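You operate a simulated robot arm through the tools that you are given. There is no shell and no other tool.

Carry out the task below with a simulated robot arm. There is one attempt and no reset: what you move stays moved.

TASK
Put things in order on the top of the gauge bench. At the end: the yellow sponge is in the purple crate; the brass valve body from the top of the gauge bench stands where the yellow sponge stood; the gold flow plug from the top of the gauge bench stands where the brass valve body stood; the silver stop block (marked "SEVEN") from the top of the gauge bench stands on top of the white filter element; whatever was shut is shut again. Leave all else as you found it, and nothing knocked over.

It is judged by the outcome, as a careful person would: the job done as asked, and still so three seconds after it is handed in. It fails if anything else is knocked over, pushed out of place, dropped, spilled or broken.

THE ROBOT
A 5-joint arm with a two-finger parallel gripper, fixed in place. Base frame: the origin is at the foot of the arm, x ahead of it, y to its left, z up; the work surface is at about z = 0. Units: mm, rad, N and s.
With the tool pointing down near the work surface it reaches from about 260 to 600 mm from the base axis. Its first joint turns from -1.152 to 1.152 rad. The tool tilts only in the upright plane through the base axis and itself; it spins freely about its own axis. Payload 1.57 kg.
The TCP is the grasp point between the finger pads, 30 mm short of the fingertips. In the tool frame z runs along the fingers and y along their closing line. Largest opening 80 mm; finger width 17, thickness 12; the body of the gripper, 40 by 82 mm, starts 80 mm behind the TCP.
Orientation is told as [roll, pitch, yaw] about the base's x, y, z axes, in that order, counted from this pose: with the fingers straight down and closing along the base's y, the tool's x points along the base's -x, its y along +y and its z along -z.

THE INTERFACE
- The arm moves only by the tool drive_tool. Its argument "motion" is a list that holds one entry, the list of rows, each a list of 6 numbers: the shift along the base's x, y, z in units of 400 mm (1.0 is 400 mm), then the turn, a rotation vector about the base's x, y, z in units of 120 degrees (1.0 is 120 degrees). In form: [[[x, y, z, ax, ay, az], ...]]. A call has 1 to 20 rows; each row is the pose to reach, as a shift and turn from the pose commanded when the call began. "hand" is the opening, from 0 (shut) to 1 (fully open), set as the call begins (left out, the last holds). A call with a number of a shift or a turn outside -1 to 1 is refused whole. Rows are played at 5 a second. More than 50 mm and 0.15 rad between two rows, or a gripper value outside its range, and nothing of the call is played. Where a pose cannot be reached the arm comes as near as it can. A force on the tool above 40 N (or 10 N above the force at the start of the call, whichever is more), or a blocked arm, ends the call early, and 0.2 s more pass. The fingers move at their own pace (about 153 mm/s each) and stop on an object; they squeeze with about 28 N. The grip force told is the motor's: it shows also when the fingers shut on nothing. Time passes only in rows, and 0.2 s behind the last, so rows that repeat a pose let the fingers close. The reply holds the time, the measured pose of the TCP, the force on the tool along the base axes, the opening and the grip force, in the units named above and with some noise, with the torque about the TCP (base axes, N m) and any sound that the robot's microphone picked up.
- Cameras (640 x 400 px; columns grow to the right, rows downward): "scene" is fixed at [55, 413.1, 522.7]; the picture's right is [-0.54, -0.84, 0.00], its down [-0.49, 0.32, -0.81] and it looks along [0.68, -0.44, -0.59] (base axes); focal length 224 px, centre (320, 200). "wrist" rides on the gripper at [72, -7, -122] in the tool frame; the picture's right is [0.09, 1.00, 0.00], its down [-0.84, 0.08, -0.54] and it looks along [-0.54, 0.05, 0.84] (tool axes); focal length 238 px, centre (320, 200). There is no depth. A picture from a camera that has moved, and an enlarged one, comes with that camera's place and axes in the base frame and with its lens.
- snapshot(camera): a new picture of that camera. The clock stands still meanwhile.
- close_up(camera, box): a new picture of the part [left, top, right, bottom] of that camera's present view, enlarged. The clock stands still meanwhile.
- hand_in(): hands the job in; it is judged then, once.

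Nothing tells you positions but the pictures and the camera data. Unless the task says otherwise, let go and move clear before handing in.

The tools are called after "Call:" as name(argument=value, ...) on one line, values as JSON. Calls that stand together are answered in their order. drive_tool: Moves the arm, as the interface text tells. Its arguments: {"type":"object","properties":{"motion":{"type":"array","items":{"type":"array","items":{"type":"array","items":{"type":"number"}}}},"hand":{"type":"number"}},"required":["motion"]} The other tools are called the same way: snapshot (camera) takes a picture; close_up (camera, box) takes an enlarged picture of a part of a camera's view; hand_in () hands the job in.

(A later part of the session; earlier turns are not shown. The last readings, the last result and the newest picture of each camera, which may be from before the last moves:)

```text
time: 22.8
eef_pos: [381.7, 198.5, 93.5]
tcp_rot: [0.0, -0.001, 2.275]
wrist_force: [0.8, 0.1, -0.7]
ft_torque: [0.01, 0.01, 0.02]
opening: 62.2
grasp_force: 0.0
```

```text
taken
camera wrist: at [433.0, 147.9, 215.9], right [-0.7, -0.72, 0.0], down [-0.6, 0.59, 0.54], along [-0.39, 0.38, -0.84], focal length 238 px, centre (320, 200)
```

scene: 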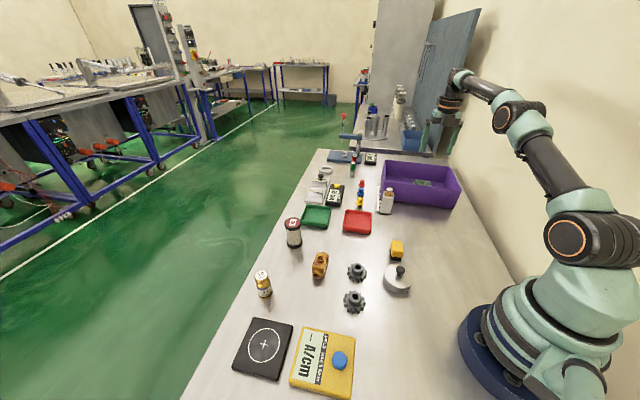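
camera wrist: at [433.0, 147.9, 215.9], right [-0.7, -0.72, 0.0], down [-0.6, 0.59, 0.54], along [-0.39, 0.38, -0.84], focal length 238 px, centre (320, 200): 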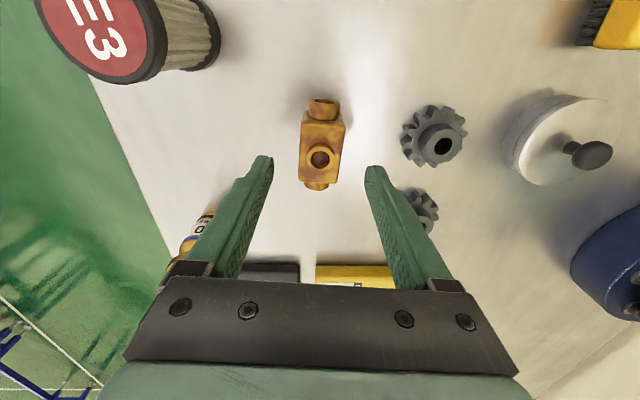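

Call:
drive_tool(motion=[[[0, 0, -0.08, 0, 0, 0], [0, 0, -0.12, 0, 0, 0], [0, 0, -0.148, 0, 0, 0]]])

Call:
close_up(camera="wrist", box=[220, 80, 420, 240])

Call:
close_up(camera="scene", box=[270, 210, 370, 300])

```text
time: 23.6
eef_pos: [381.9, 199.0, 36.2]
tcp_rot: [0.001, 0.0, 2.276]
wrist_force: [0.4, -0.5, 0.0]
ft_torque: [-0.01, -0.01, -0.03]
opening: 62.4
grasp_force: 0.0
```

```text
2.50 times, centred on (320, 160) of wrist
camera zoom: at [433.0, 148.0, 156.8], right [-0.7, -0.72, 0.0], down [-0.6, 0.59, 0.54], along [-0.39, 0.38, -0.84], focal length 596 px, centre (320, 300)
```

zoom: 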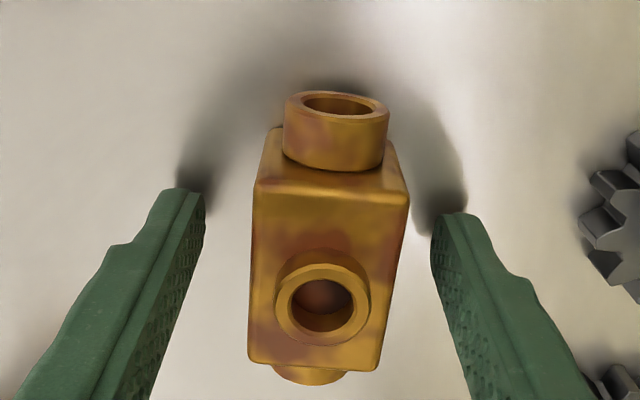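

```text
4.44 times, centred on (320, 255) of scene
camera zoom: at [55.0, 413.1, 522.7], right [-0.54, -0.84, 0.0], down [-0.49, 0.32, -0.81], along [0.68, -0.44, -0.59], focal length 998 px, centre (320, -44)
```

zoom: 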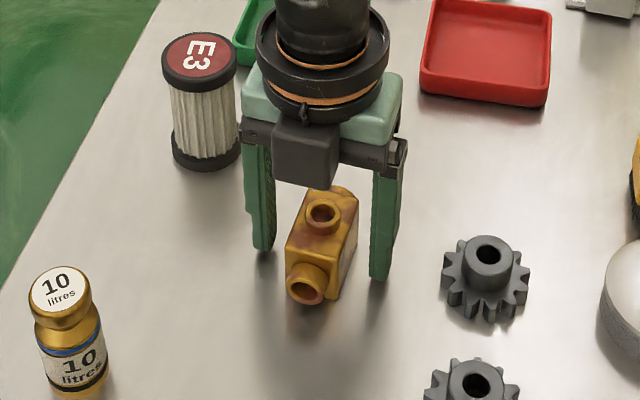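

Call:
drive_tool(motion=[[[0, 0, 0, 0, 0, 0], [0, 0, 0, 0, 0, 0], [0, 0, 0, 0, 0, 0], [0, 0, 0, 0, 0, 0]]], hand=0)

Call:
drive_tool(motion=[[[0, 0, 0.02, 0, 0, 0], [0, 0, 0.06, 0, 0, 0], [0, 0, 0.14, 0, 0, 0], [0, 0, 0.24, 0, 0, 0], [0, 0, 0.34, 0, 0, 0]]])

Call:
snapshot(camera="wrist")

Call:
snapshot(camera="scene")

```text
time: 24.6
eef_pos: [381.7, 198.9, 35.2]
tcp_rot: [0.0, 0.001, 2.277]
wrist_force: [-0.3, -0.2, 1.2]
ft_torque: [-0.02, 0.06, -0.01]
opening: 33.8
grasp_force: 27.7
```

```text
time: 25.8
eef_pos: [382.2, 197.5, 171.7]
tcp_rot: [0.002, -0.002, 2.275]
wrist_force: [-0.6, -0.1, -3.0]
ft_torque: [0.0, -0.02, 0.0]
opening: 33.8
grasp_force: 27.4
```

```text
taken
camera wrist: at [433.2, 147.2, 293.0], right [-0.7, -0.72, 0.0], down [-0.6, 0.59, 0.54], along [-0.39, 0.38, -0.84], focal length 238 px, centre (320, 200)
```

wrist: 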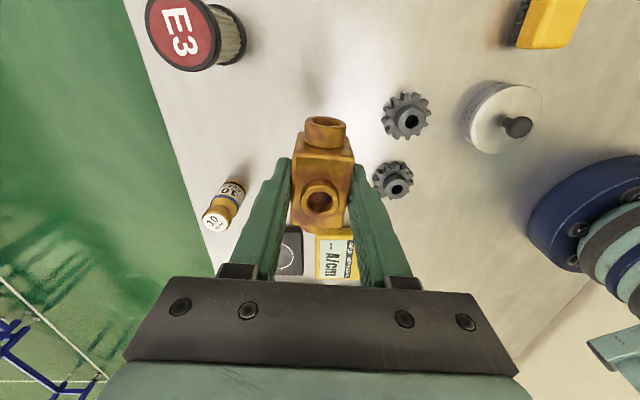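

```text
taken
```

scene: 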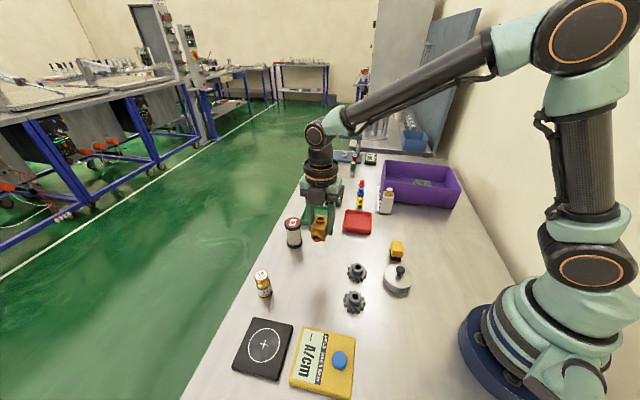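

The valve body is lifted upright. I'll carry it to where the sponge stood, (325, -141).

Call:
drive_tool(motion=[[[-0.018, -0.106, 0, 0, 0, 0], [-0.036, -0.212, 0, 0, 0, 0], [-0.053, -0.318, 0, 0, 0, 0], [-0.071, -0.424, 0, 0, 0, 0], [-0.089, -0.53, 0, 0, 0, 0], [-0.107, -0.636, 0, 0, 0, 0], [-0.125, -0.742, 0, 0, 0, 0], [-0.142, -0.8475, 0, 0, 0, 0], [-0.142, -0.8475, 0, 0, 0, 0]]])

Call:
snapshot(camera="wrist")

Call:
snapshot(camera="scene")

```text
time: 27.8
eef_pos: [326.8, -141.7, 171.5]
tcp_rot: [0.001, 0.001, 2.276]
wrist_force: [-0.1, -0.2, -4.2]
ft_torque: [-0.02, 0.01, 0.0]
opening: 33.7
grasp_force: 28.3
```

```text
taken
camera wrist: at [377.3, -191.5, 293.2], right [-0.7, -0.72, 0.0], down [-0.6, 0.59, 0.54], along [-0.39, 0.38, -0.84], focal length 238 px, centre (320, 200)
```

wrist: 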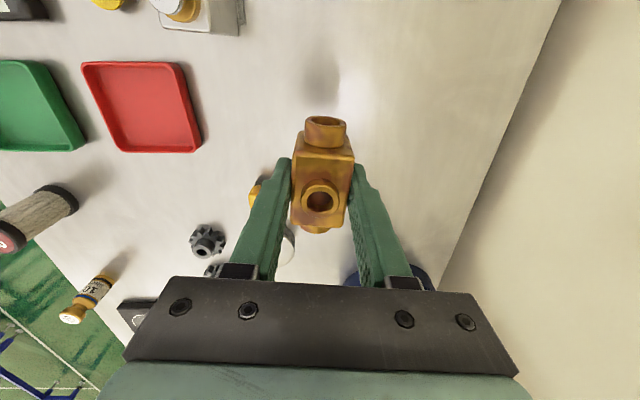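

```text
taken
```

scene: 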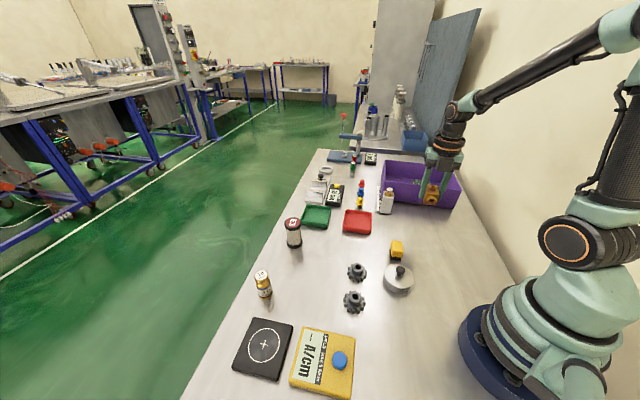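

Call:
drive_tool(motion=[[[0, 0, -0.1, 0, 0, 0], [0, 0, -0.2, 0, 0, 0], [0, 0, -0.28, 0, 0, 0], [0, 0, -0.315, 0, 0, 0], [0, 0, -0.33, 0, 0, 0], [0, 0, -0.336, 0, 0, 0]]])

```text
time: 29.2
eef_pos: [325.6, -139.5, 36.6]
tcp_rot: [-0.001, 0.0, 2.276]
wrist_force: [0.3, -0.7, -3.2]
ft_torque: [0.02, -0.01, -0.02]
opening: 33.9
grasp_force: 28.2
```

Call:
drive_tool(motion=[[[0, 0, -0.003, 0, 0, 0], [0, 0, -0.005, 0, 0, 0]]])

```text
time: 29.8
eef_pos: [325.6, -140.6, 34.3]
tcp_rot: [0.0, 0.0, 2.275]
wrist_force: [-1.6, -0.1, -1.1]
ft_torque: [-0.04, -0.03, -0.03]
opening: 33.4
grasp_force: 27.7
```

Call:
drive_tool(motion=[[[0, 0, 0, 0, 0, 0], [0, 0, 0, 0, 0, 0], [0, 0, 0, 0, 0, 0]]], hand=0.8)

Call:
close_up(camera="wrist", box=[220, 80, 420, 240])

Call:
close_up(camera="scene", box=[370, 170, 470, 260])

```text
time: 30.6
eef_pos: [326.9, -140.0, 34.3]
tcp_rot: [0.001, -0.001, 2.277]
wrist_force: [-0.5, -0.3, 0.0]
ft_torque: [-0.03, 0.05, 0.01]
opening: 64.1
grasp_force: 0.0
```

```text
2.50 times, centred on (320, 160) of wrist
camera zoom: at [376.9, -190.7, 156.8], right [-0.7, -0.72, 0.0], down [-0.6, 0.59, 0.54], along [-0.39, 0.38, -0.84], focal length 596 px, centre (320, 300)
```

zoom: 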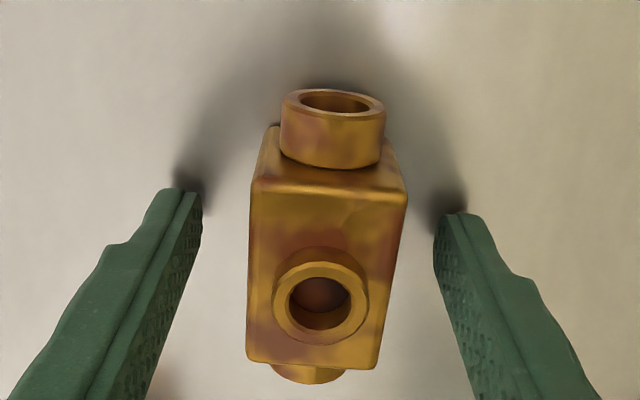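

```text
4.44 times, centred on (420, 215) of scene
camera zoom: at [55.0, 413.1, 522.7], right [-0.54, -0.84, 0.0], down [-0.49, 0.32, -0.81], along [0.68, -0.44, -0.59], focal length 998 px, centre (-124, 133)
```

zoom: 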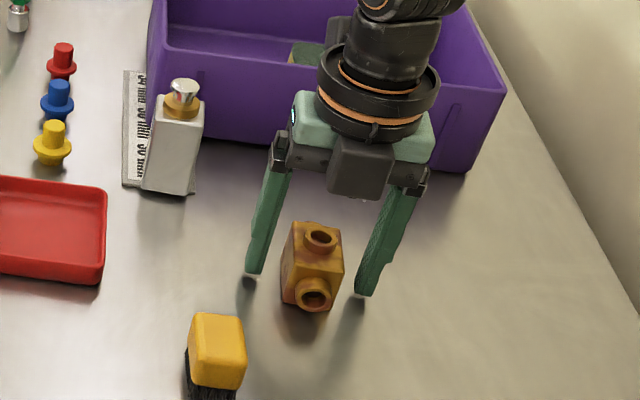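

Valve body placed upright. I'll lift clear and go to the gold flow plug near (403, 357).

Call:
drive_tool(motion=[[[0, 0, 0.05, 0, 0, 0], [0, 0, 0.16, 0, 0, 0], [0, 0, 0.28, 0, 0, 0], [0, 0, 0.4, 0, 0, 0]]])

Call:
drive_tool(motion=[[[0.016, 0.1, 0, 0, 0, 0], [0.031, 0.2, 0, 0, 0, 0], [0.047, 0.3, 0, 0, 0, 0], [0.063, 0.4, 0, 0, 0, 0], [0.078, 0.5, 0, 0, 0, 0], [0.094, 0.6, 0, 0, 0, 0]]])

Call:
drive_tool(motion=[[[0.016, 0.1, 0, 0, 0, 0], [0.031, 0.2, 0, 0, 0, 0], [0.047, 0.3, 0, 0, 0, 0], [0.063, 0.4, 0, 0, 0, 0], [0.078, 0.5, 0, 0, 0, 0], [0.094, 0.6, 0, 0, 0, 0]]])

Call:
snapshot(camera="wrist")

Call:
snapshot(camera="scene")

```text
time: 31.6
eef_pos: [325.6, -139.4, 194.8]
tcp_rot: [0.0, -0.001, 2.275]
wrist_force: [-0.2, 0.1, -0.6]
ft_torque: [0.01, -0.01, 0.02]
opening: 64.0
grasp_force: 0.1
```

```text
time: 33.0
eef_pos: [364.0, 100.2, 195.2]
tcp_rot: [-0.002, 0.0, 2.275]
wrist_force: [-0.1, 0.0, 0.2]
ft_torque: [0.01, -0.01, 0.02]
opening: 63.8
grasp_force: 0.0
```

```text
time: 34.4
eef_pos: [401.5, 339.8, 195.7]
tcp_rot: [-0.001, 0.0, 2.274]
wrist_force: [0.4, -0.3, -0.2]
ft_torque: [0.01, 0.02, 0.02]
opening: 64.1
grasp_force: 0.1
```

```text
taken
camera wrist: at [451.8, 290.1, 316.3], right [-0.7, -0.71, 0.0], down [-0.6, 0.59, 0.54], along [-0.39, 0.38, -0.84], focal length 238 px, centre (320, 200)
```

wrist: 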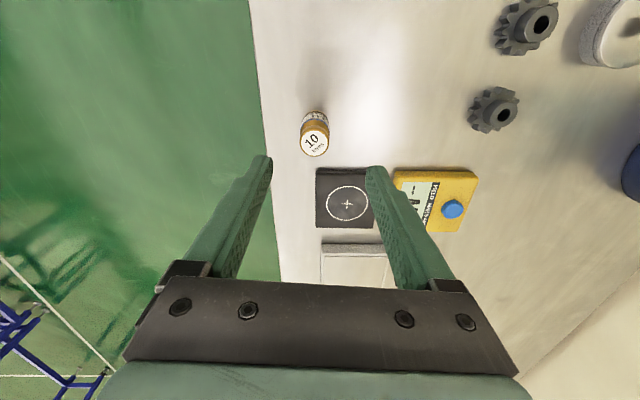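

```text
taken
```

scene: 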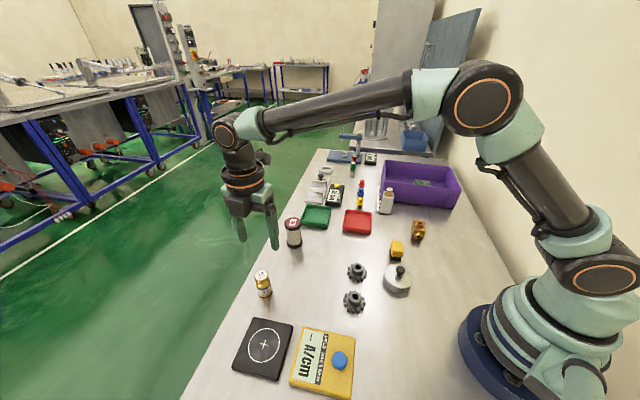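

Call:
close_up(camera="wrist", box=[260, 80, 380, 180])

Call:
close_up(camera="scene", box=[235, 255, 295, 310])

```text
4.00 times, centred on (320, 130) of wrist
camera zoom: at [451.8, 290.1, 316.3], right [-0.7, -0.71, 0.0], down [-0.6, 0.59, 0.54], along [-0.39, 0.38, -0.84], focal length 953 px, centre (320, 480)
```

zoom: 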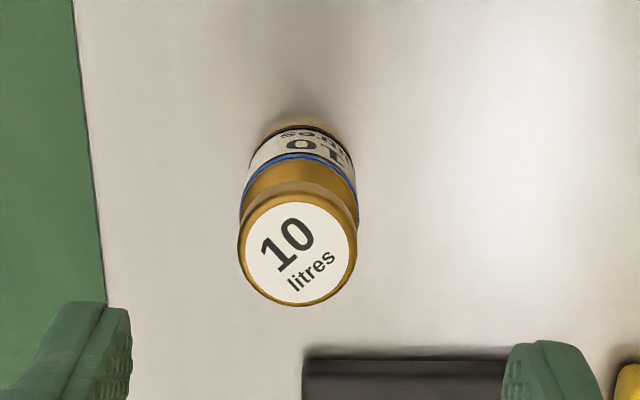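

```text
7.27 times, centred on (265, 282) of scene
camera zoom: at [55.0, 413.0, 522.7], right [-0.54, -0.84, 0.0], down [-0.49, 0.32, -0.81], along [0.68, -0.44, -0.59], focal length 1632 px, centre (720, -400)
```

zoom: 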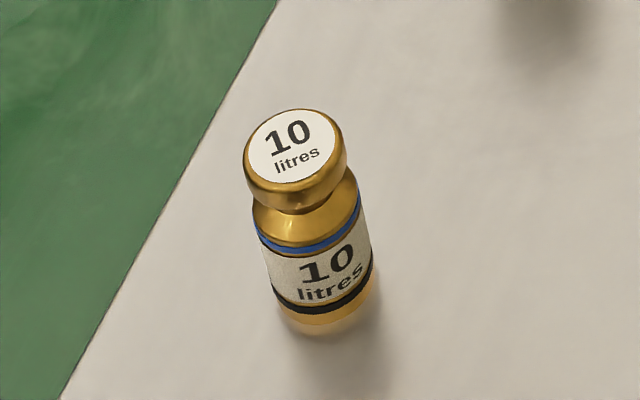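

The gold plug (marked 10 litres) stands at about (396, 353) and is about 75 mm tall and 30 mm across. I'll line up above it and check before going down.

Call:
drive_tool(motion=[[[-0.005, 0.018, 0, 0, 0, 0], [-0.01, 0.036, -0.03, 0, 0, 0], [-0.01, 0.036, -0.12, 0, 0, 0], [-0.01, 0.036, -0.2, 0, 0, 0]]])

Call:
snapshot(camera="wrist")

Call:
close_up(camera="scene", box=[215, 210, 325, 310])

```text
time: 35.4
eef_pos: [397.6, 353.6, 114.0]
tcp_rot: [0.001, 0.0, 2.275]
wrist_force: [0.2, 0.3, 1.0]
ft_torque: [-0.02, -0.01, -0.03]
opening: 64.3
grasp_force: 0.1
```

```text
taken
camera wrist: at [448.3, 303.2, 236.3], right [-0.7, -0.72, 0.0], down [-0.6, 0.59, 0.54], along [-0.39, 0.38, -0.84], focal length 238 px, centre (320, 200)
```

wrist: 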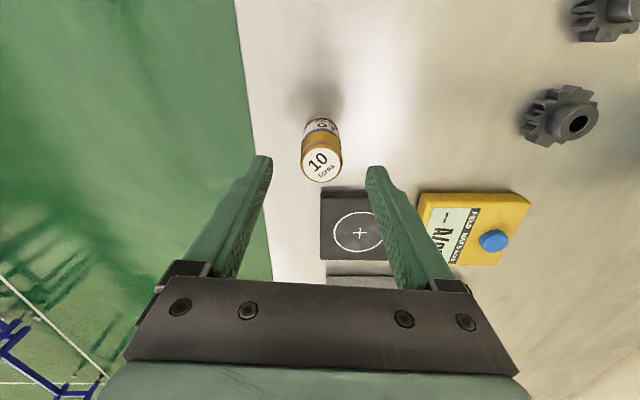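

```text
4.00 times, centred on (270, 260) of scene
camera zoom: at [55.0, 413.1, 522.7], right [-0.54, -0.84, 0.0], down [-0.49, 0.32, -0.81], along [0.68, -0.44, -0.59], focal length 898 px, centre (520, -40)
```

zoom: 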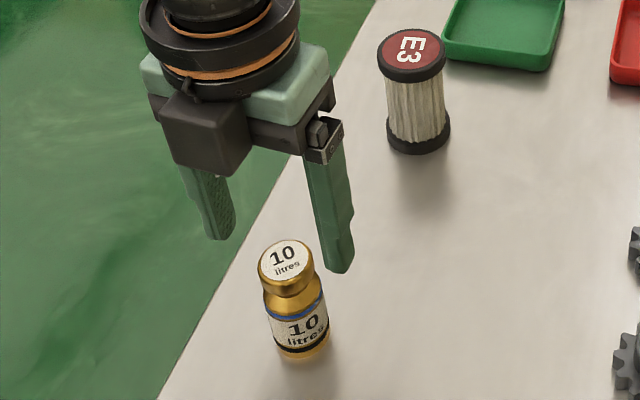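

The plug is centred between the fingers. I'll go down and grip.

Call:
drive_tool(motion=[[[0, 0, -0.06, 0, 0, 0], [0, 0, -0.12, 0, 0, 0], [0, 0, -0.17, 0, 0, 0], [0, 0, -0.194, 0, 0, 0]]])

Call:
drive_tool(motion=[[[0, 0, 0, 0, 0, 0], [0, 0, 0, 0, 0, 0], [0, 0, 0, 0, 0, 0], [0, 0, 0, 0, 0, 0]]], hand=0)

Call:
snapshot(camera="wrist")

```text
time: 36.4
eef_pos: [396.6, 354.1, 37.1]
tcp_rot: [0.001, 0.001, 2.275]
wrist_force: [0.2, 0.5, -0.9]
ft_torque: [-0.03, 0.0, 0.02]
opening: 64.1
grasp_force: 0.0
```

```text
time: 37.4
eef_pos: [396.1, 353.9, 37.2]
tcp_rot: [0.002, -0.001, 2.276]
wrist_force: [1.1, 0.3, -0.5]
ft_torque: [-0.01, -0.01, 0.01]
opening: 33.5
grasp_force: 28.4
```

```text
taken
camera wrist: at [447.5, 303.6, 159.0], right [-0.7, -0.72, 0.0], down [-0.6, 0.59, 0.54], along [-0.39, 0.38, -0.84], focal length 238 px, centre (320, 200)
```

wrist: 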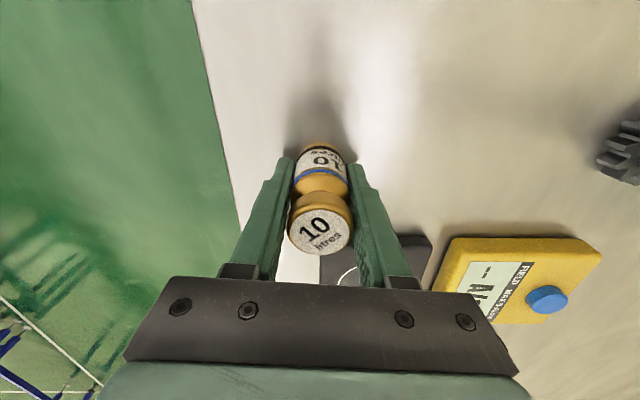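

Call:
drive_tool(motion=[[[0, 0, 0.02, 0, 0, 0], [0, 0, 0.08, 0, 0, 0], [0, 0, 0.18, 0, 0, 0], [0, 0, 0.28, 0, 0, 0], [0, 0, 0.3, 0, 0, 0]]])

Call:
drive_tool(motion=[[[-0.009, -0.097, 0, 0, 0, 0], [-0.018, -0.194, 0, 0, 0, 0], [-0.027, -0.291, 0, 0, 0, 0], [-0.036, -0.3885, 0, 0, 0, 0], [-0.036, -0.3885, 0, 0, 0, 0]]])

Call:
snapshot(camera="wrist")

Call:
snapshot(camera="scene")

```text
time: 38.6
eef_pos: [397.2, 352.6, 158.7]
tcp_rot: [0.0, 0.001, 2.276]
wrist_force: [-0.5, 0.5, -3.3]
ft_torque: [-0.02, -0.01, 0.01]
opening: 33.3
grasp_force: 27.9
```

```text
time: 39.8
eef_pos: [381.9, 197.5, 157.1]
tcp_rot: [-0.001, 0.0, 2.277]
wrist_force: [0.7, 0.6, -2.2]
ft_torque: [0.0, -0.02, -0.03]
opening: 33.6
grasp_force: 28.3
```

```text
taken
camera wrist: at [432.7, 147.3, 278.5], right [-0.7, -0.72, 0.0], down [-0.6, 0.59, 0.54], along [-0.39, 0.38, -0.84], focal length 238 px, centre (320, 200)
```

wrist: 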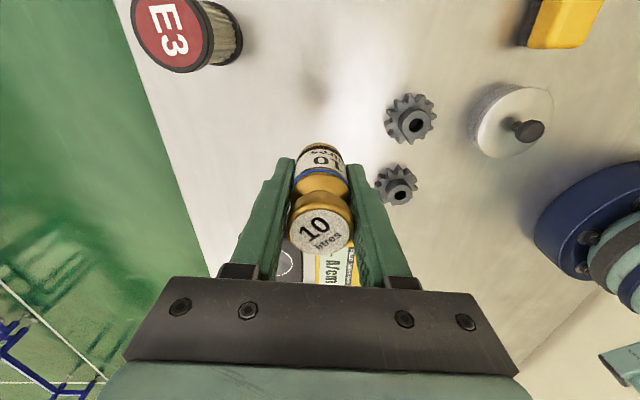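

```text
taken
```

scene: 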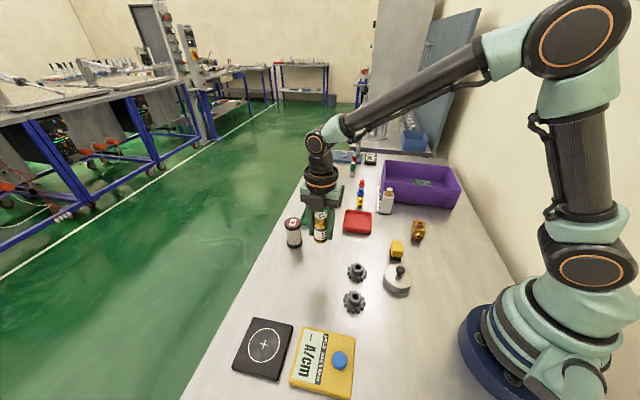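

Call:
drive_tool(motion=[[[0, 0, -0.1, 0, 0, 0], [0, 0, -0.2, 0, 0, 0], [0, 0, -0.26, 0, 0, 0], [0, 0, -0.285, 0, 0, 0], [0, 0, -0.295, 0, 0, 0], [0, 0, -0.3, 0, 0, 0]]])

```text
time: 41.2
eef_pos: [382.4, 199.7, 36.5]
tcp_rot: [0.001, -0.001, 2.277]
wrist_force: [-0.7, -0.5, 1.1]
ft_torque: [-0.03, 0.03, 0.0]
opening: 33.4
grasp_force: 27.9
```

Call:
drive_tool(motion=[[[0, 0, 0, 0, 0, 0], [0, 0, 0, 0, 0, 0], [0, 0, 0, 0, 0, 0]]], hand=0.8)

Call:
close_up(camera="wrist", box=[200, 80, 440, 270])

Call:
close_up(camera="scene", box=[270, 190, 370, 280])

```text
time: 42.0
eef_pos: [383.0, 198.1, 37.6]
tcp_rot: [0.001, -0.001, 2.276]
wrist_force: [-0.5, 0.2, -0.2]
ft_torque: [-0.02, 0.0, -0.05]
opening: 63.9
grasp_force: 0.1
```

```text
2.11 times, centred on (320, 175) of wrist
camera zoom: at [433.1, 148.1, 158.9], right [-0.7, -0.72, 0.0], down [-0.6, 0.59, 0.54], along [-0.39, 0.38, -0.84], focal length 502 px, centre (320, 253)
```

zoom: 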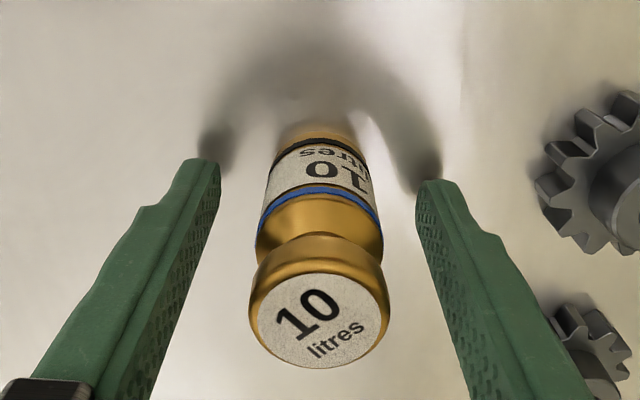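

```text
4.44 times, centred on (320, 235) of scene
camera zoom: at [55.0, 413.1, 522.7], right [-0.54, -0.84, 0.0], down [-0.49, 0.32, -0.81], along [0.68, -0.44, -0.59], focal length 998 px, centre (320, 44)
```

zoom: 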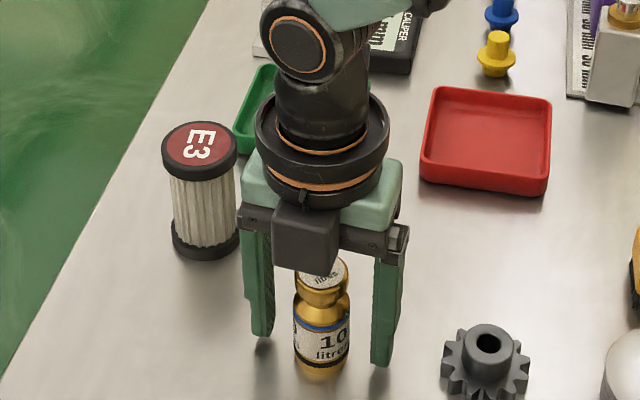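

The gold plug stands upright in the valve body's place. I'll lift off and look at the one unseen face of the bottle, to be sure it isn't the SEVEN block, before going to the lidded pot.

Call:
drive_tool(motion=[[[0, 0, 0.05, 0, 0, 0], [0, 0, 0.16, 0, 0, 0], [0, 0, 0.28, 0, 0, 0], [0, 0, 0.4, 0, 0, 0]]])

Call:
drive_tool(motion=[[[0.03, -0.07, 0, 0, 0, 0.07], [0.06, -0.14, 0, 0, 0, 0.14], [0.09, -0.21, 0, 0, 0, 0.21], [0.12, -0.28, 0, 0, 0, 0.28], [0.15, -0.35, 0, 0, 0, 0.35], [0.18, -0.42, 0, 0, 0, 0.42], [0.21, -0.49, 0, 0, 0, 0.49], [0.24, -0.56, 0, 0, 0, 0.56], [0.27, -0.63, 0, 0, 0, 0.63], [0.28, -0.66, 0, 0, 0, 0.7], [0.28, -0.66, 0, 0, 0, 0.77]]])

Call:
snapshot(camera="wrist")

```text
time: 43.0
eef_pos: [381.0, 198.2, 197.9]
tcp_rot: [-0.001, 0.001, 2.276]
wrist_force: [-0.5, 0.1, 0.7]
ft_torque: [-0.01, 0.01, 0.01]
opening: 64.1
grasp_force: 0.0
```

```text
time: 45.4
eef_pos: [344.3, 277.4, 197.5]
tcp_rot: [-0.002, 0.0, -2.594]
wrist_force: [-0.7, -1.2, -0.3]
ft_torque: [-0.03, -0.01, -0.01]
opening: 64.0
grasp_force: 0.0
out of reach, approached as far as the arm can: row 6, 7, 8, 9, 10, 11
```

```text
taken
camera wrist: at [401.3, 320.2, 319.7], right [0.6, -0.8, 0.0], down [-0.68, -0.5, 0.54], along [-0.44, -0.32, -0.84], focal length 238 px, centre (320, 200)
```

wrist: 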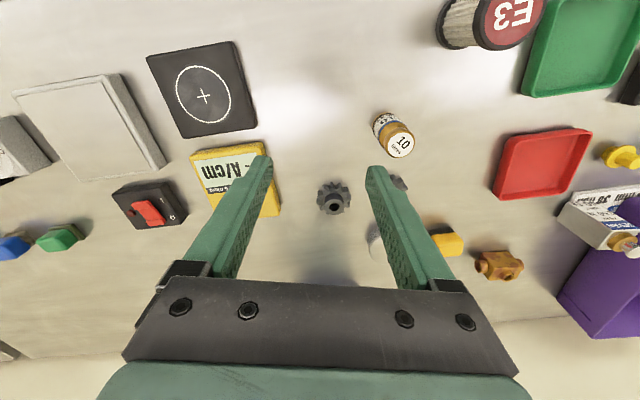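

Call:
close_up(camera="wrist", box=[540, 170, 640, 270])

Call:
snapshot(camera="scene")

```text
4.00 times, centred on (590, 220) of wrist
camera zoom: at [401.3, 320.2, 319.7], right [0.6, -0.8, 0.0], down [-0.68, -0.5, 0.54], along [-0.44, -0.32, -0.84], focal length 953 px, centre (-760, 120)
```

zoom: 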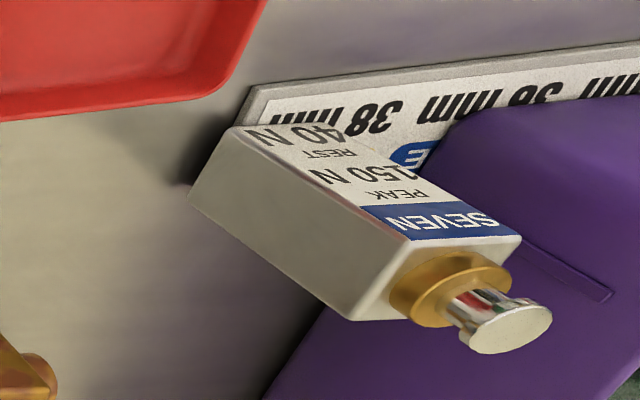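

```text
taken
```

scene: 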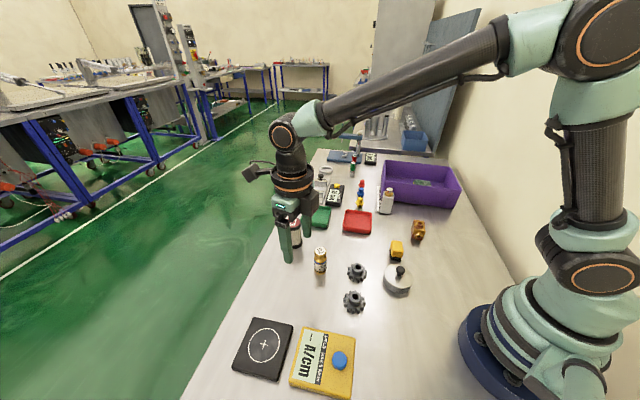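

Found it: the "bottle" is marked **SEVEN** (peak 150 N / rest 40 N), so it is the silver stop block and the lidded pot can stay shut. The wrist spin hit its limit on that move, so I'll turn back gently, staying high.

Call:
drive_tool(motion=[[[0, 0, 0, 0, 0, -0.03]]])

```text
time: 45.8
eef_pos: [346.5, 277.7, 197.5]
tcp_rot: [0.001, 0.0, -2.661]
wrist_force: [0.1, 0.1, 0.4]
ft_torque: [0.01, -0.03, -0.02]
opening: 63.9
grasp_force: 0.0
```

Call:
drive_tool(motion=[[[0.016, -0.054, 0, 0, 0, -0.064], [0.032, -0.107, 0, 0, 0, -0.128], [0.049, -0.161, 0, 0, 0, -0.192], [0.065, -0.215, 0, 0, 0, -0.256], [0.081, -0.269, 0, 0, 0, -0.32], [0.098, -0.322, 0, 0, 0, -0.385], [0.114, -0.376, 0, 0, 0, -0.449], [0.13, -0.43, 0, 0, 0, -0.513], [0.146, -0.484, 0, 0, 0, -0.577], [0.1625, -0.5375, 0, 0, 0, -0.641]]])

Call:
drive_tool(motion=[[[0.032, -0.107, 0.005, 0, 0, 0], [0.065, -0.215, 0.01, 0, 0, 0], [0.097, -0.322, 0.015, 0, 0, 0], [0.13, -0.43, 0.02, 0, 0, 0], [0.1625, -0.5375, 0.02, 0, 0, 0]]])

Call:
snapshot(camera="wrist")

Call:
close_up(camera="wrist", box=[240, 60, 400, 200])

```text
time: 48.0
eef_pos: [414.1, 63.8, 197.2]
tcp_rot: [-0.001, 0.001, 2.277]
wrist_force: [-0.8, -1.0, 0.3]
ft_torque: [0.03, 0.03, -0.04]
opening: 64.1
grasp_force: 0.0
```

```text
time: 49.2
eef_pos: [479.8, -151.9, 205.7]
tcp_rot: [-0.001, 0.0, 2.282]
wrist_force: [0.1, -0.2, 0.4]
ft_torque: [0.02, -0.01, 0.01]
opening: 64.1
grasp_force: 0.2
```

```text
taken
camera wrist: at [530.5, -201.3, 328.4], right [-0.69, -0.72, 0.0], down [-0.6, 0.58, 0.54], along [-0.39, 0.38, -0.84], focal length 238 px, centre (320, 200)
```

wrist: 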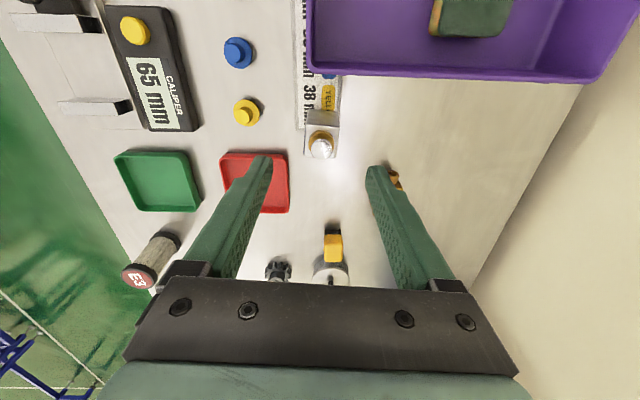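

```text
2.86 times, centred on (320, 130) of wrist
camera zoom: at [530.5, -201.3, 328.4], right [-0.69, -0.72, 0.0], down [-0.6, 0.58, 0.54], along [-0.39, 0.38, -0.84], focal length 681 px, centre (320, 400)
```

zoom: 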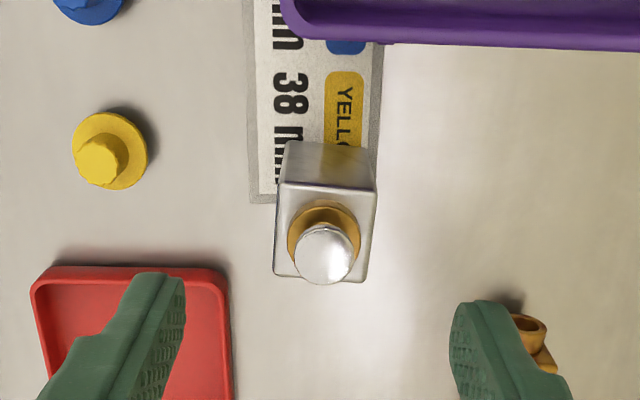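

The SEVEN block is about 38×38 mm, centred near (463.5, -139.5), standing on the card's end. Its shoulder is at z≈62 and its cap reaches about 88. I'll line up above it and check.

Call:
drive_tool(motion=[[[-0.02, 0.015, 0, 0, 0, 0.004], [-0.039, 0.03, -0.02, 0, 0, 0.008], [-0.039, 0.03, -0.1, 0, 0, 0.008], [-0.039, 0.03, -0.18, 0, 0, 0.008], [-0.039, 0.03, -0.18, 0, 0, 0.008]]], hand=0.8)

Call:
snapshot(camera="wrist")

Call:
close_up(camera="scene", box=[340, 150, 440, 240])

```text
time: 50.4
eef_pos: [464.0, -139.0, 133.0]
tcp_rot: [0.001, 0.001, 2.297]
wrist_force: [-0.2, 0.0, 0.0]
ft_torque: [-0.01, -0.01, 0.02]
opening: 63.8
grasp_force: 0.1
```

```text
taken
camera wrist: at [516.1, -187.8, 255.5], right [-0.68, -0.73, 0.0], down [-0.61, 0.57, 0.54], along [-0.4, 0.37, -0.84], focal length 238 px, centre (320, 200)
```

wrist: 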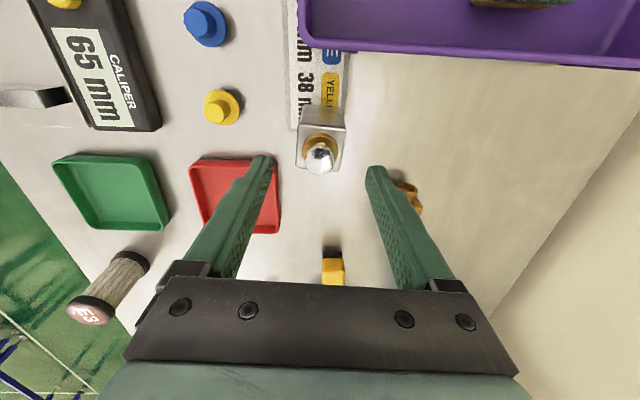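

```text
4.44 times, centred on (390, 195) of scene
camera zoom: at [55.0, 413.1, 522.7], right [-0.54, -0.84, 0.0], down [-0.49, 0.32, -0.81], along [0.68, -0.44, -0.59], focal length 998 px, centre (9, 222)
```

zoom: 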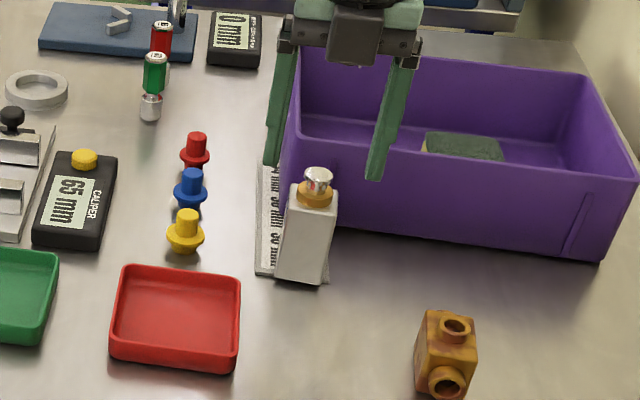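

Call:
drive_tool(motion=[[[0, 0, -0.07, 0, 0, 0], [0, 0, -0.14, 0, 0, 0], [0, 0, -0.19, 0, 0, 0], [0, 0, -0.213, 0, 0, 0]]])

Call:
snapshot(camera="wrist")

Call:
close_up(camera="scene", box=[350, 160, 430, 230])

```text
time: 51.4
eef_pos: [463.7, -139.5, 47.5]
tcp_rot: [-0.001, 0.0, 2.296]
wrist_force: [0.4, 0.1, 0.5]
ft_torque: [-0.01, 0.02, -0.01]
opening: 63.8
grasp_force: 0.1
```

```text
taken
camera wrist: at [515.4, -187.8, 169.9], right [-0.68, -0.73, 0.0], down [-0.61, 0.57, 0.54], along [-0.4, 0.37, -0.84], focal length 238 px, centre (320, 200)
```

wrist: 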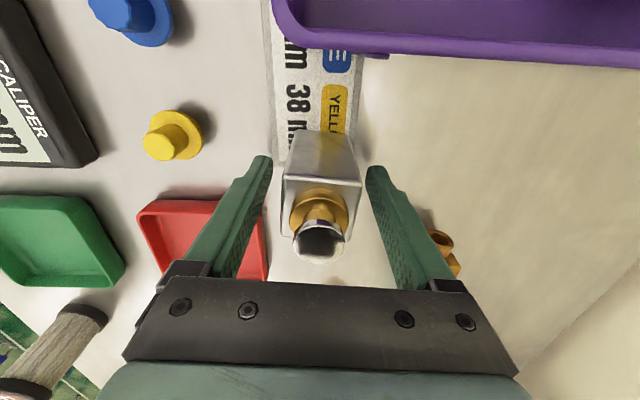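

```text
5.71 times, centred on (390, 195) of scene
camera zoom: at [55.0, 413.1, 522.7], right [-0.54, -0.84, 0.0], down [-0.49, 0.32, -0.81], along [0.68, -0.44, -0.59], focal length 1282 px, centre (-80, 229)
```

zoom: 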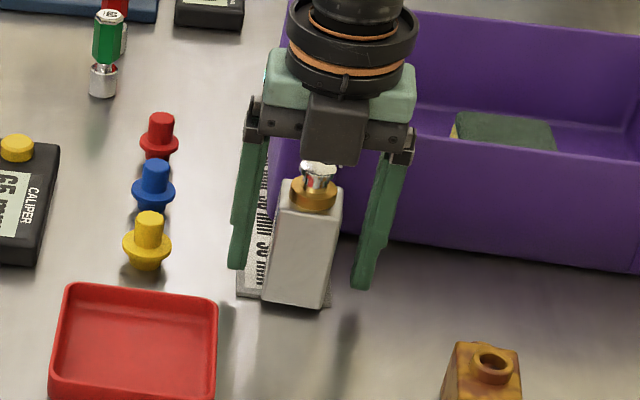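

Call:
drive_tool(motion=[[[0, 0, 0, 0, 0, 0], [0, 0, 0, 0, 0, 0], [0, 0, 0, 0, 0, 0], [0, 0, 0, 0, 0, 0]]], hand=0)

Call:
drive_tool(motion=[[[0, 0, 0.01, 0, 0, 0], [0, 0, 0.03, 0, 0, 0], [0, 0, 0.08, 0, 0, 0]]])

Call:
snapshot(camera="wrist")

Call:
close_up(camera="scene", box=[350, 160, 430, 230])

```text
time: 52.4
eef_pos: [463.2, -137.8, 49.3]
tcp_rot: [-0.002, 0.0, 2.295]
wrist_force: [0.3, 0.4, -0.1]
ft_torque: [-0.01, -0.08, 0.02]
opening: 37.7
grasp_force: 27.8
```

```text
time: 53.2
eef_pos: [462.9, -138.1, 80.3]
tcp_rot: [0.0, -0.001, 2.296]
wrist_force: [0.2, 0.3, -2.9]
ft_torque: [0.02, -0.01, -0.05]
opening: 37.9
grasp_force: 27.7
```

```text
taken
camera wrist: at [514.7, -187.7, 202.3], right [-0.68, -0.73, 0.0], down [-0.61, 0.57, 0.54], along [-0.4, 0.37, -0.84], focal length 238 px, centre (320, 200)
```

wrist: 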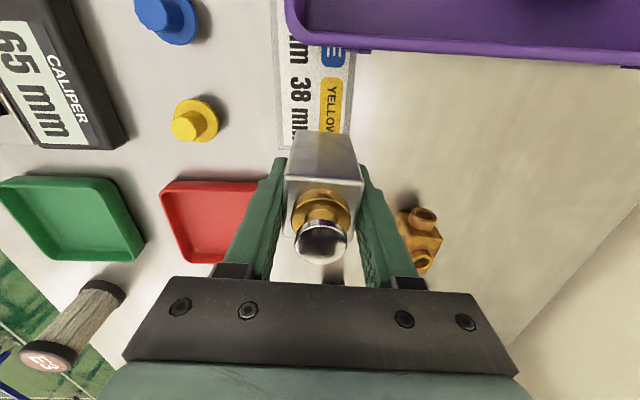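

```text
5.71 times, centred on (390, 195) of scene
camera zoom: at [55.0, 413.1, 522.7], right [-0.54, -0.84, 0.0], down [-0.49, 0.32, -0.81], along [0.68, -0.44, -0.59], focal length 1282 px, centre (-80, 229)
```

zoom: 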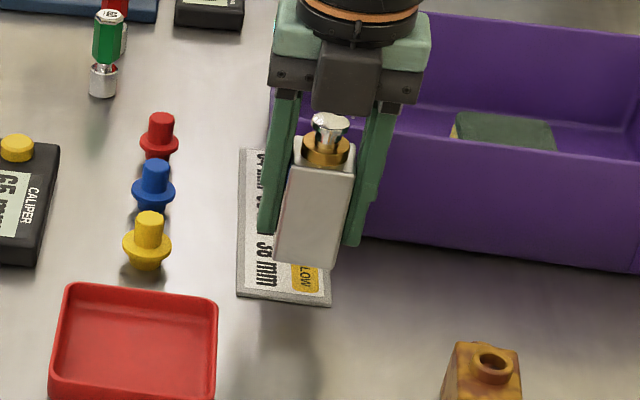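

The block is held and the card underneath didn't move. I'll raise it and move toward the E3 filter at about (505, 211), stopping short to measure its position.

Call:
drive_tool(motion=[[[0, 0, 0.1, 0, 0, 0], [0, 0, 0.2, 0, 0, 0], [0, 0, 0.3, 0, 0, 0]]])

Call:
drive_tool(motion=[[[-0.014, 0.1, 0, 0, 0, 0], [-0.028, 0.2, 0, 0, 0, 0], [-0.042, 0.3, 0, 0, 0, 0], [-0.056, 0.4, 0, 0, 0, 0], [-0.07, 0.5, 0, 0, 0, 0], [-0.084, 0.6, 0, 0, 0, 0], [-0.084, 0.645, 0, 0, 0, 0], [-0.084, 0.645, 0, 0, 0, 0]]])

Call:
snapshot(camera="wrist")

Call:
snapshot(camera="scene")

```text
time: 54.0
eef_pos: [463.9, -138.2, 200.5]
tcp_rot: [-0.001, -0.001, 2.296]
wrist_force: [0.8, 0.2, -3.2]
ft_torque: [0.04, 0.02, 0.01]
opening: 37.7
grasp_force: 28.3
```

```text
time: 55.8
eef_pos: [430.3, 120.1, 200.0]
tcp_rot: [0.001, 0.0, 2.297]
wrist_force: [0.1, -0.5, -3.6]
ft_torque: [0.01, 0.0, 0.02]
opening: 37.6
grasp_force: 28.0
```

```text
taken
camera wrist: at [482.2, 70.7, 322.6], right [-0.68, -0.73, 0.0], down [-0.61, 0.57, 0.54], along [-0.4, 0.37, -0.84], focal length 238 px, centre (320, 200)
```

wrist: 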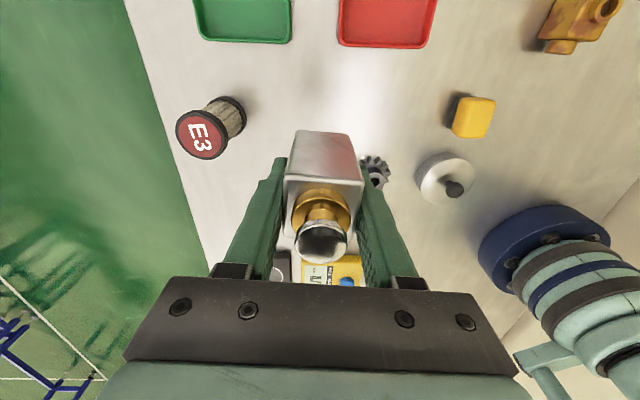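

```text
taken
```

scene: 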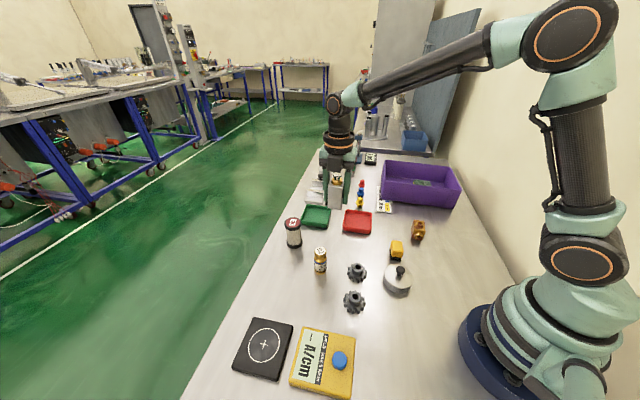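

Call:
close_up(camera="wrist", box=[160, 80, 260, 180])

Call:
close_up(camera="scene", box=[265, 205, 325, 255])

Call:
close_up(camera="scene", box=[300, 150, 380, 220])

```text
4.00 times, centred on (210, 130) of wrist
camera zoom: at [482.2, 70.7, 322.6], right [-0.68, -0.73, 0.0], down [-0.61, 0.57, 0.54], along [-0.4, 0.37, -0.84], focal length 953 px, centre (760, 480)
```

zoom: 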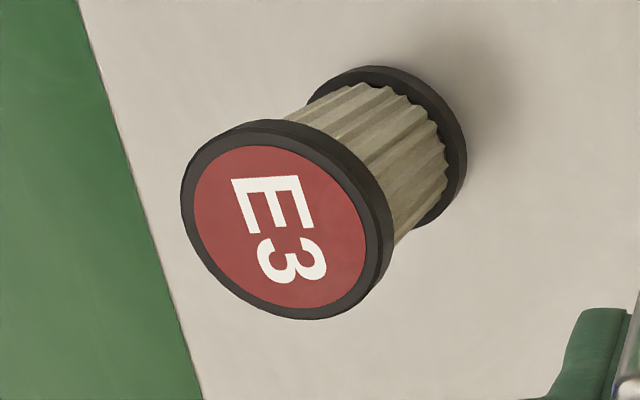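

```text
8.00 times, centred on (295, 230) of scene
camera zoom: at [55.0, 413.1, 522.7], right [-0.54, -0.84, 0.0], down [-0.49, 0.32, -0.81], along [0.68, -0.44, -0.59], focal length 1795 px, centre (520, -40)
```

zoom: 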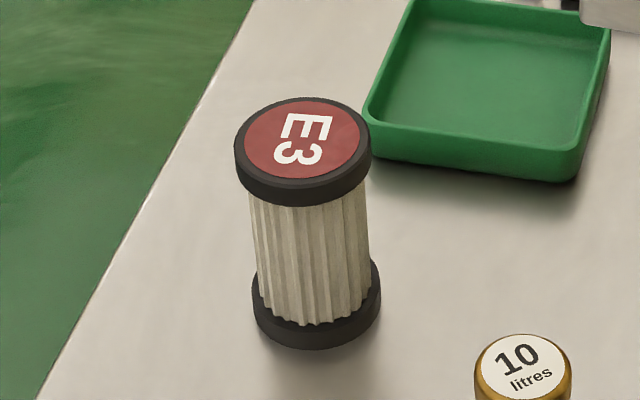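

```text
5.71 times, centred on (340, 185) of scene
camera zoom: at [55.0, 413.1, 522.7], right [-0.54, -0.84, 0.0], down [-0.49, 0.32, -0.81], along [0.68, -0.44, -0.59], focal length 1282 px, centre (206, 286)
```

zoom: 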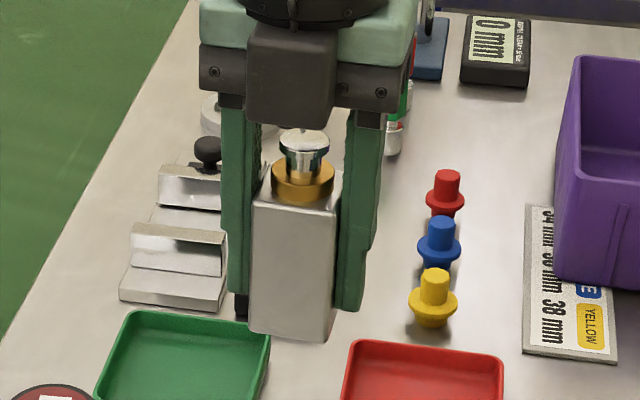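

By triangulation the top centre of E3 is about (508.5, 212) at z≈87, with a diameter of about 49 mm. I'll bring the block over it while still high.

Call:
drive_tool(motion=[[[0.049, 0.0575, 0, 0, 0, 0], [0.098, 0.115, 0, 0, 0, 0], [0.147, 0.1725, 0, 0, 0, 0], [0.1955, 0.23, 0, 0, 0, 0], [0.1955, 0.23, -0.05, 0, 0, 0], [0.1955, 0.23, -0.1, 0, 0, 0], [0.1955, 0.23, -0.1, 0, 0, 0]]])

Call:
snapshot(camera="wrist")

Call:
close_up(camera="scene", box=[245, 160, 345, 260])

```text
time: 57.4
eef_pos: [507.3, 213.0, 160.0]
tcp_rot: [0.0, 0.001, 2.298]
wrist_force: [0.7, -1.1, -3.2]
ft_torque: [0.02, 0.0, 0.01]
opening: 37.7
grasp_force: 28.2
```

```text
taken
camera wrist: at [559.4, 162.4, 281.6], right [-0.68, -0.73, 0.0], down [-0.61, 0.57, 0.54], along [-0.4, 0.37, -0.84], focal length 238 px, centre (320, 200)
```

wrist: 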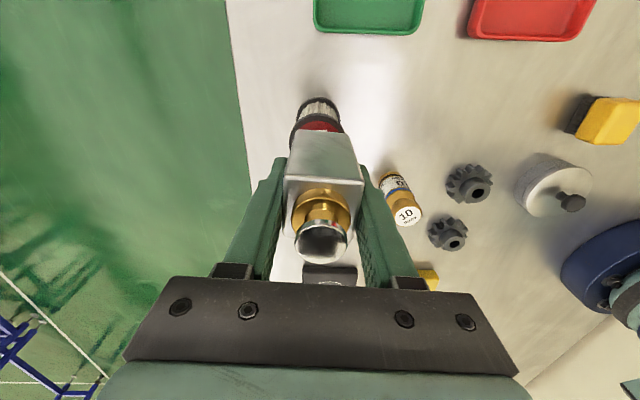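

```text
4.00 times, centred on (295, 210) of scene
camera zoom: at [55.0, 413.1, 522.7], right [-0.54, -0.84, 0.0], down [-0.49, 0.32, -0.81], along [0.68, -0.44, -0.59], focal length 898 px, centre (420, 160)
```

zoom: 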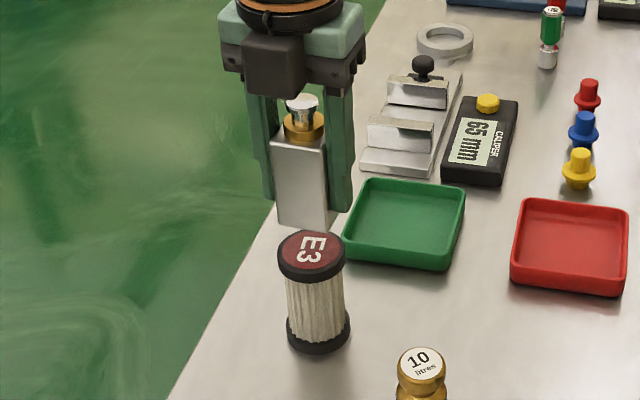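

Call:
close_up(camera="wrist", box=[270, 80, 370, 170])

Call:
close_up(camera="scene", box=[270, 175, 340, 255])

```text
4.44 times, centred on (320, 125) of wrist
camera zoom: at [559.4, 162.4, 281.6], right [-0.68, -0.73, 0.0], down [-0.61, 0.57, 0.54], along [-0.4, 0.37, -0.84], focal length 1059 px, centre (320, 533)
```

zoom: 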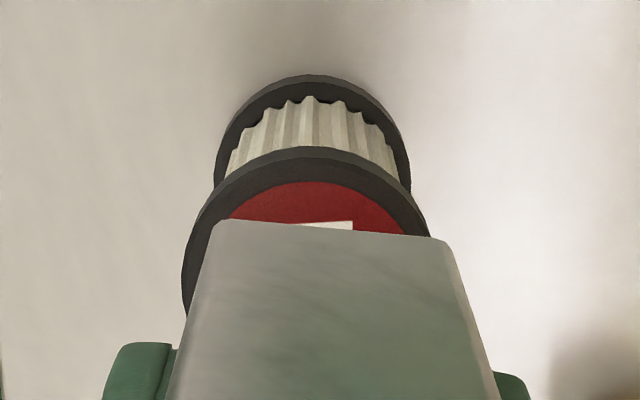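

```text
5.00 times, centred on (305, 215) of scene
camera zoom: at [55.0, 413.1, 522.7], right [-0.54, -0.84, 0.0], down [-0.49, 0.32, -0.81], along [0.68, -0.44, -0.59], focal length 1122 px, centre (395, 125)
```

zoom: 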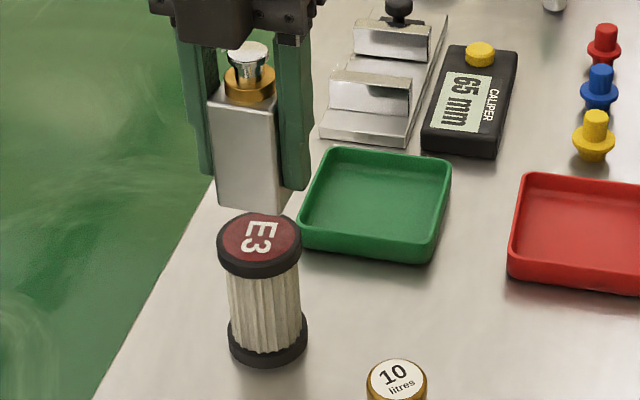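

The alignment is within about 2 mm, so I'll apply a tiny correction and lower the block slowly onto the filter.

Call:
drive_tool(motion=[[[0.0015, 0.005, -0.02, 0, 0, 0], [0.0015, 0.005, -0.04, 0, 0, 0], [0.0015, 0.005, -0.053, 0, 0, 0], [0.0015, 0.005, -0.058, 0, 0, 0]]])

Call:
close_up(camera="scene", box=[270, 175, 340, 255])

Call:
close_up(camera="wrist", box=[270, 80, 370, 170])

```text
time: 58.4
eef_pos: [508.3, 214.1, 138.1]
tcp_rot: [0.0, 0.0, 2.296]
wrist_force: [0.1, 0.9, -3.2]
ft_torque: [0.02, -0.02, -0.02]
opening: 38.0
grasp_force: 28.0
```

```text
5.00 times, centred on (305, 215) of scene
camera zoom: at [55.0, 413.1, 522.7], right [-0.54, -0.84, 0.0], down [-0.49, 0.32, -0.81], along [0.68, -0.44, -0.59], focal length 1122 px, centre (395, 125)
```

zoom: 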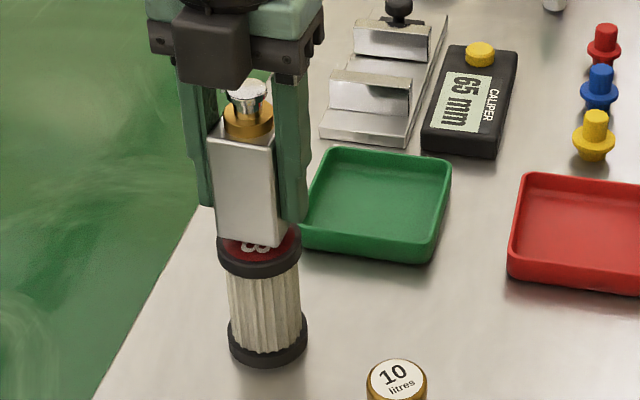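

```text
4.44 times, centred on (320, 125) of wrist
camera zoom: at [560.5, 164.4, 258.6], right [-0.68, -0.73, 0.0], down [-0.61, 0.57, 0.54], along [-0.4, 0.37, -0.84], focal length 1059 px, centre (320, 533)
```

zoom: 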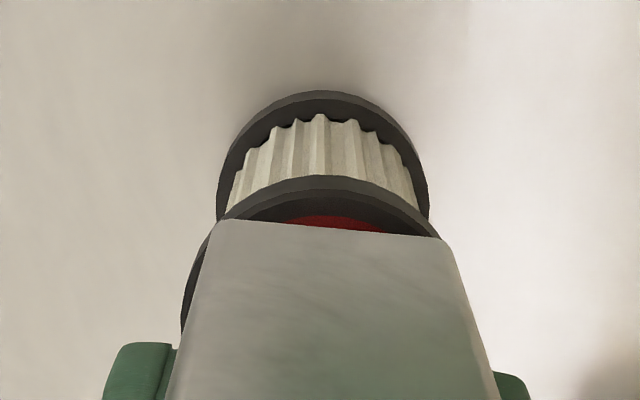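

Call:
drive_tool(motion=[[[0, 0, -0.005, 0, 0, 0], [0, 0, -0.01, 0, 0, 0]]])

```text
time: 59.0
eef_pos: [508.9, 212.8, 133.0]
tcp_rot: [-0.002, 0.0, 2.297]
wrist_force: [0.3, -0.1, -2.7]
ft_torque: [0.02, 0.03, 0.04]
opening: 37.7
grasp_force: 27.6
```

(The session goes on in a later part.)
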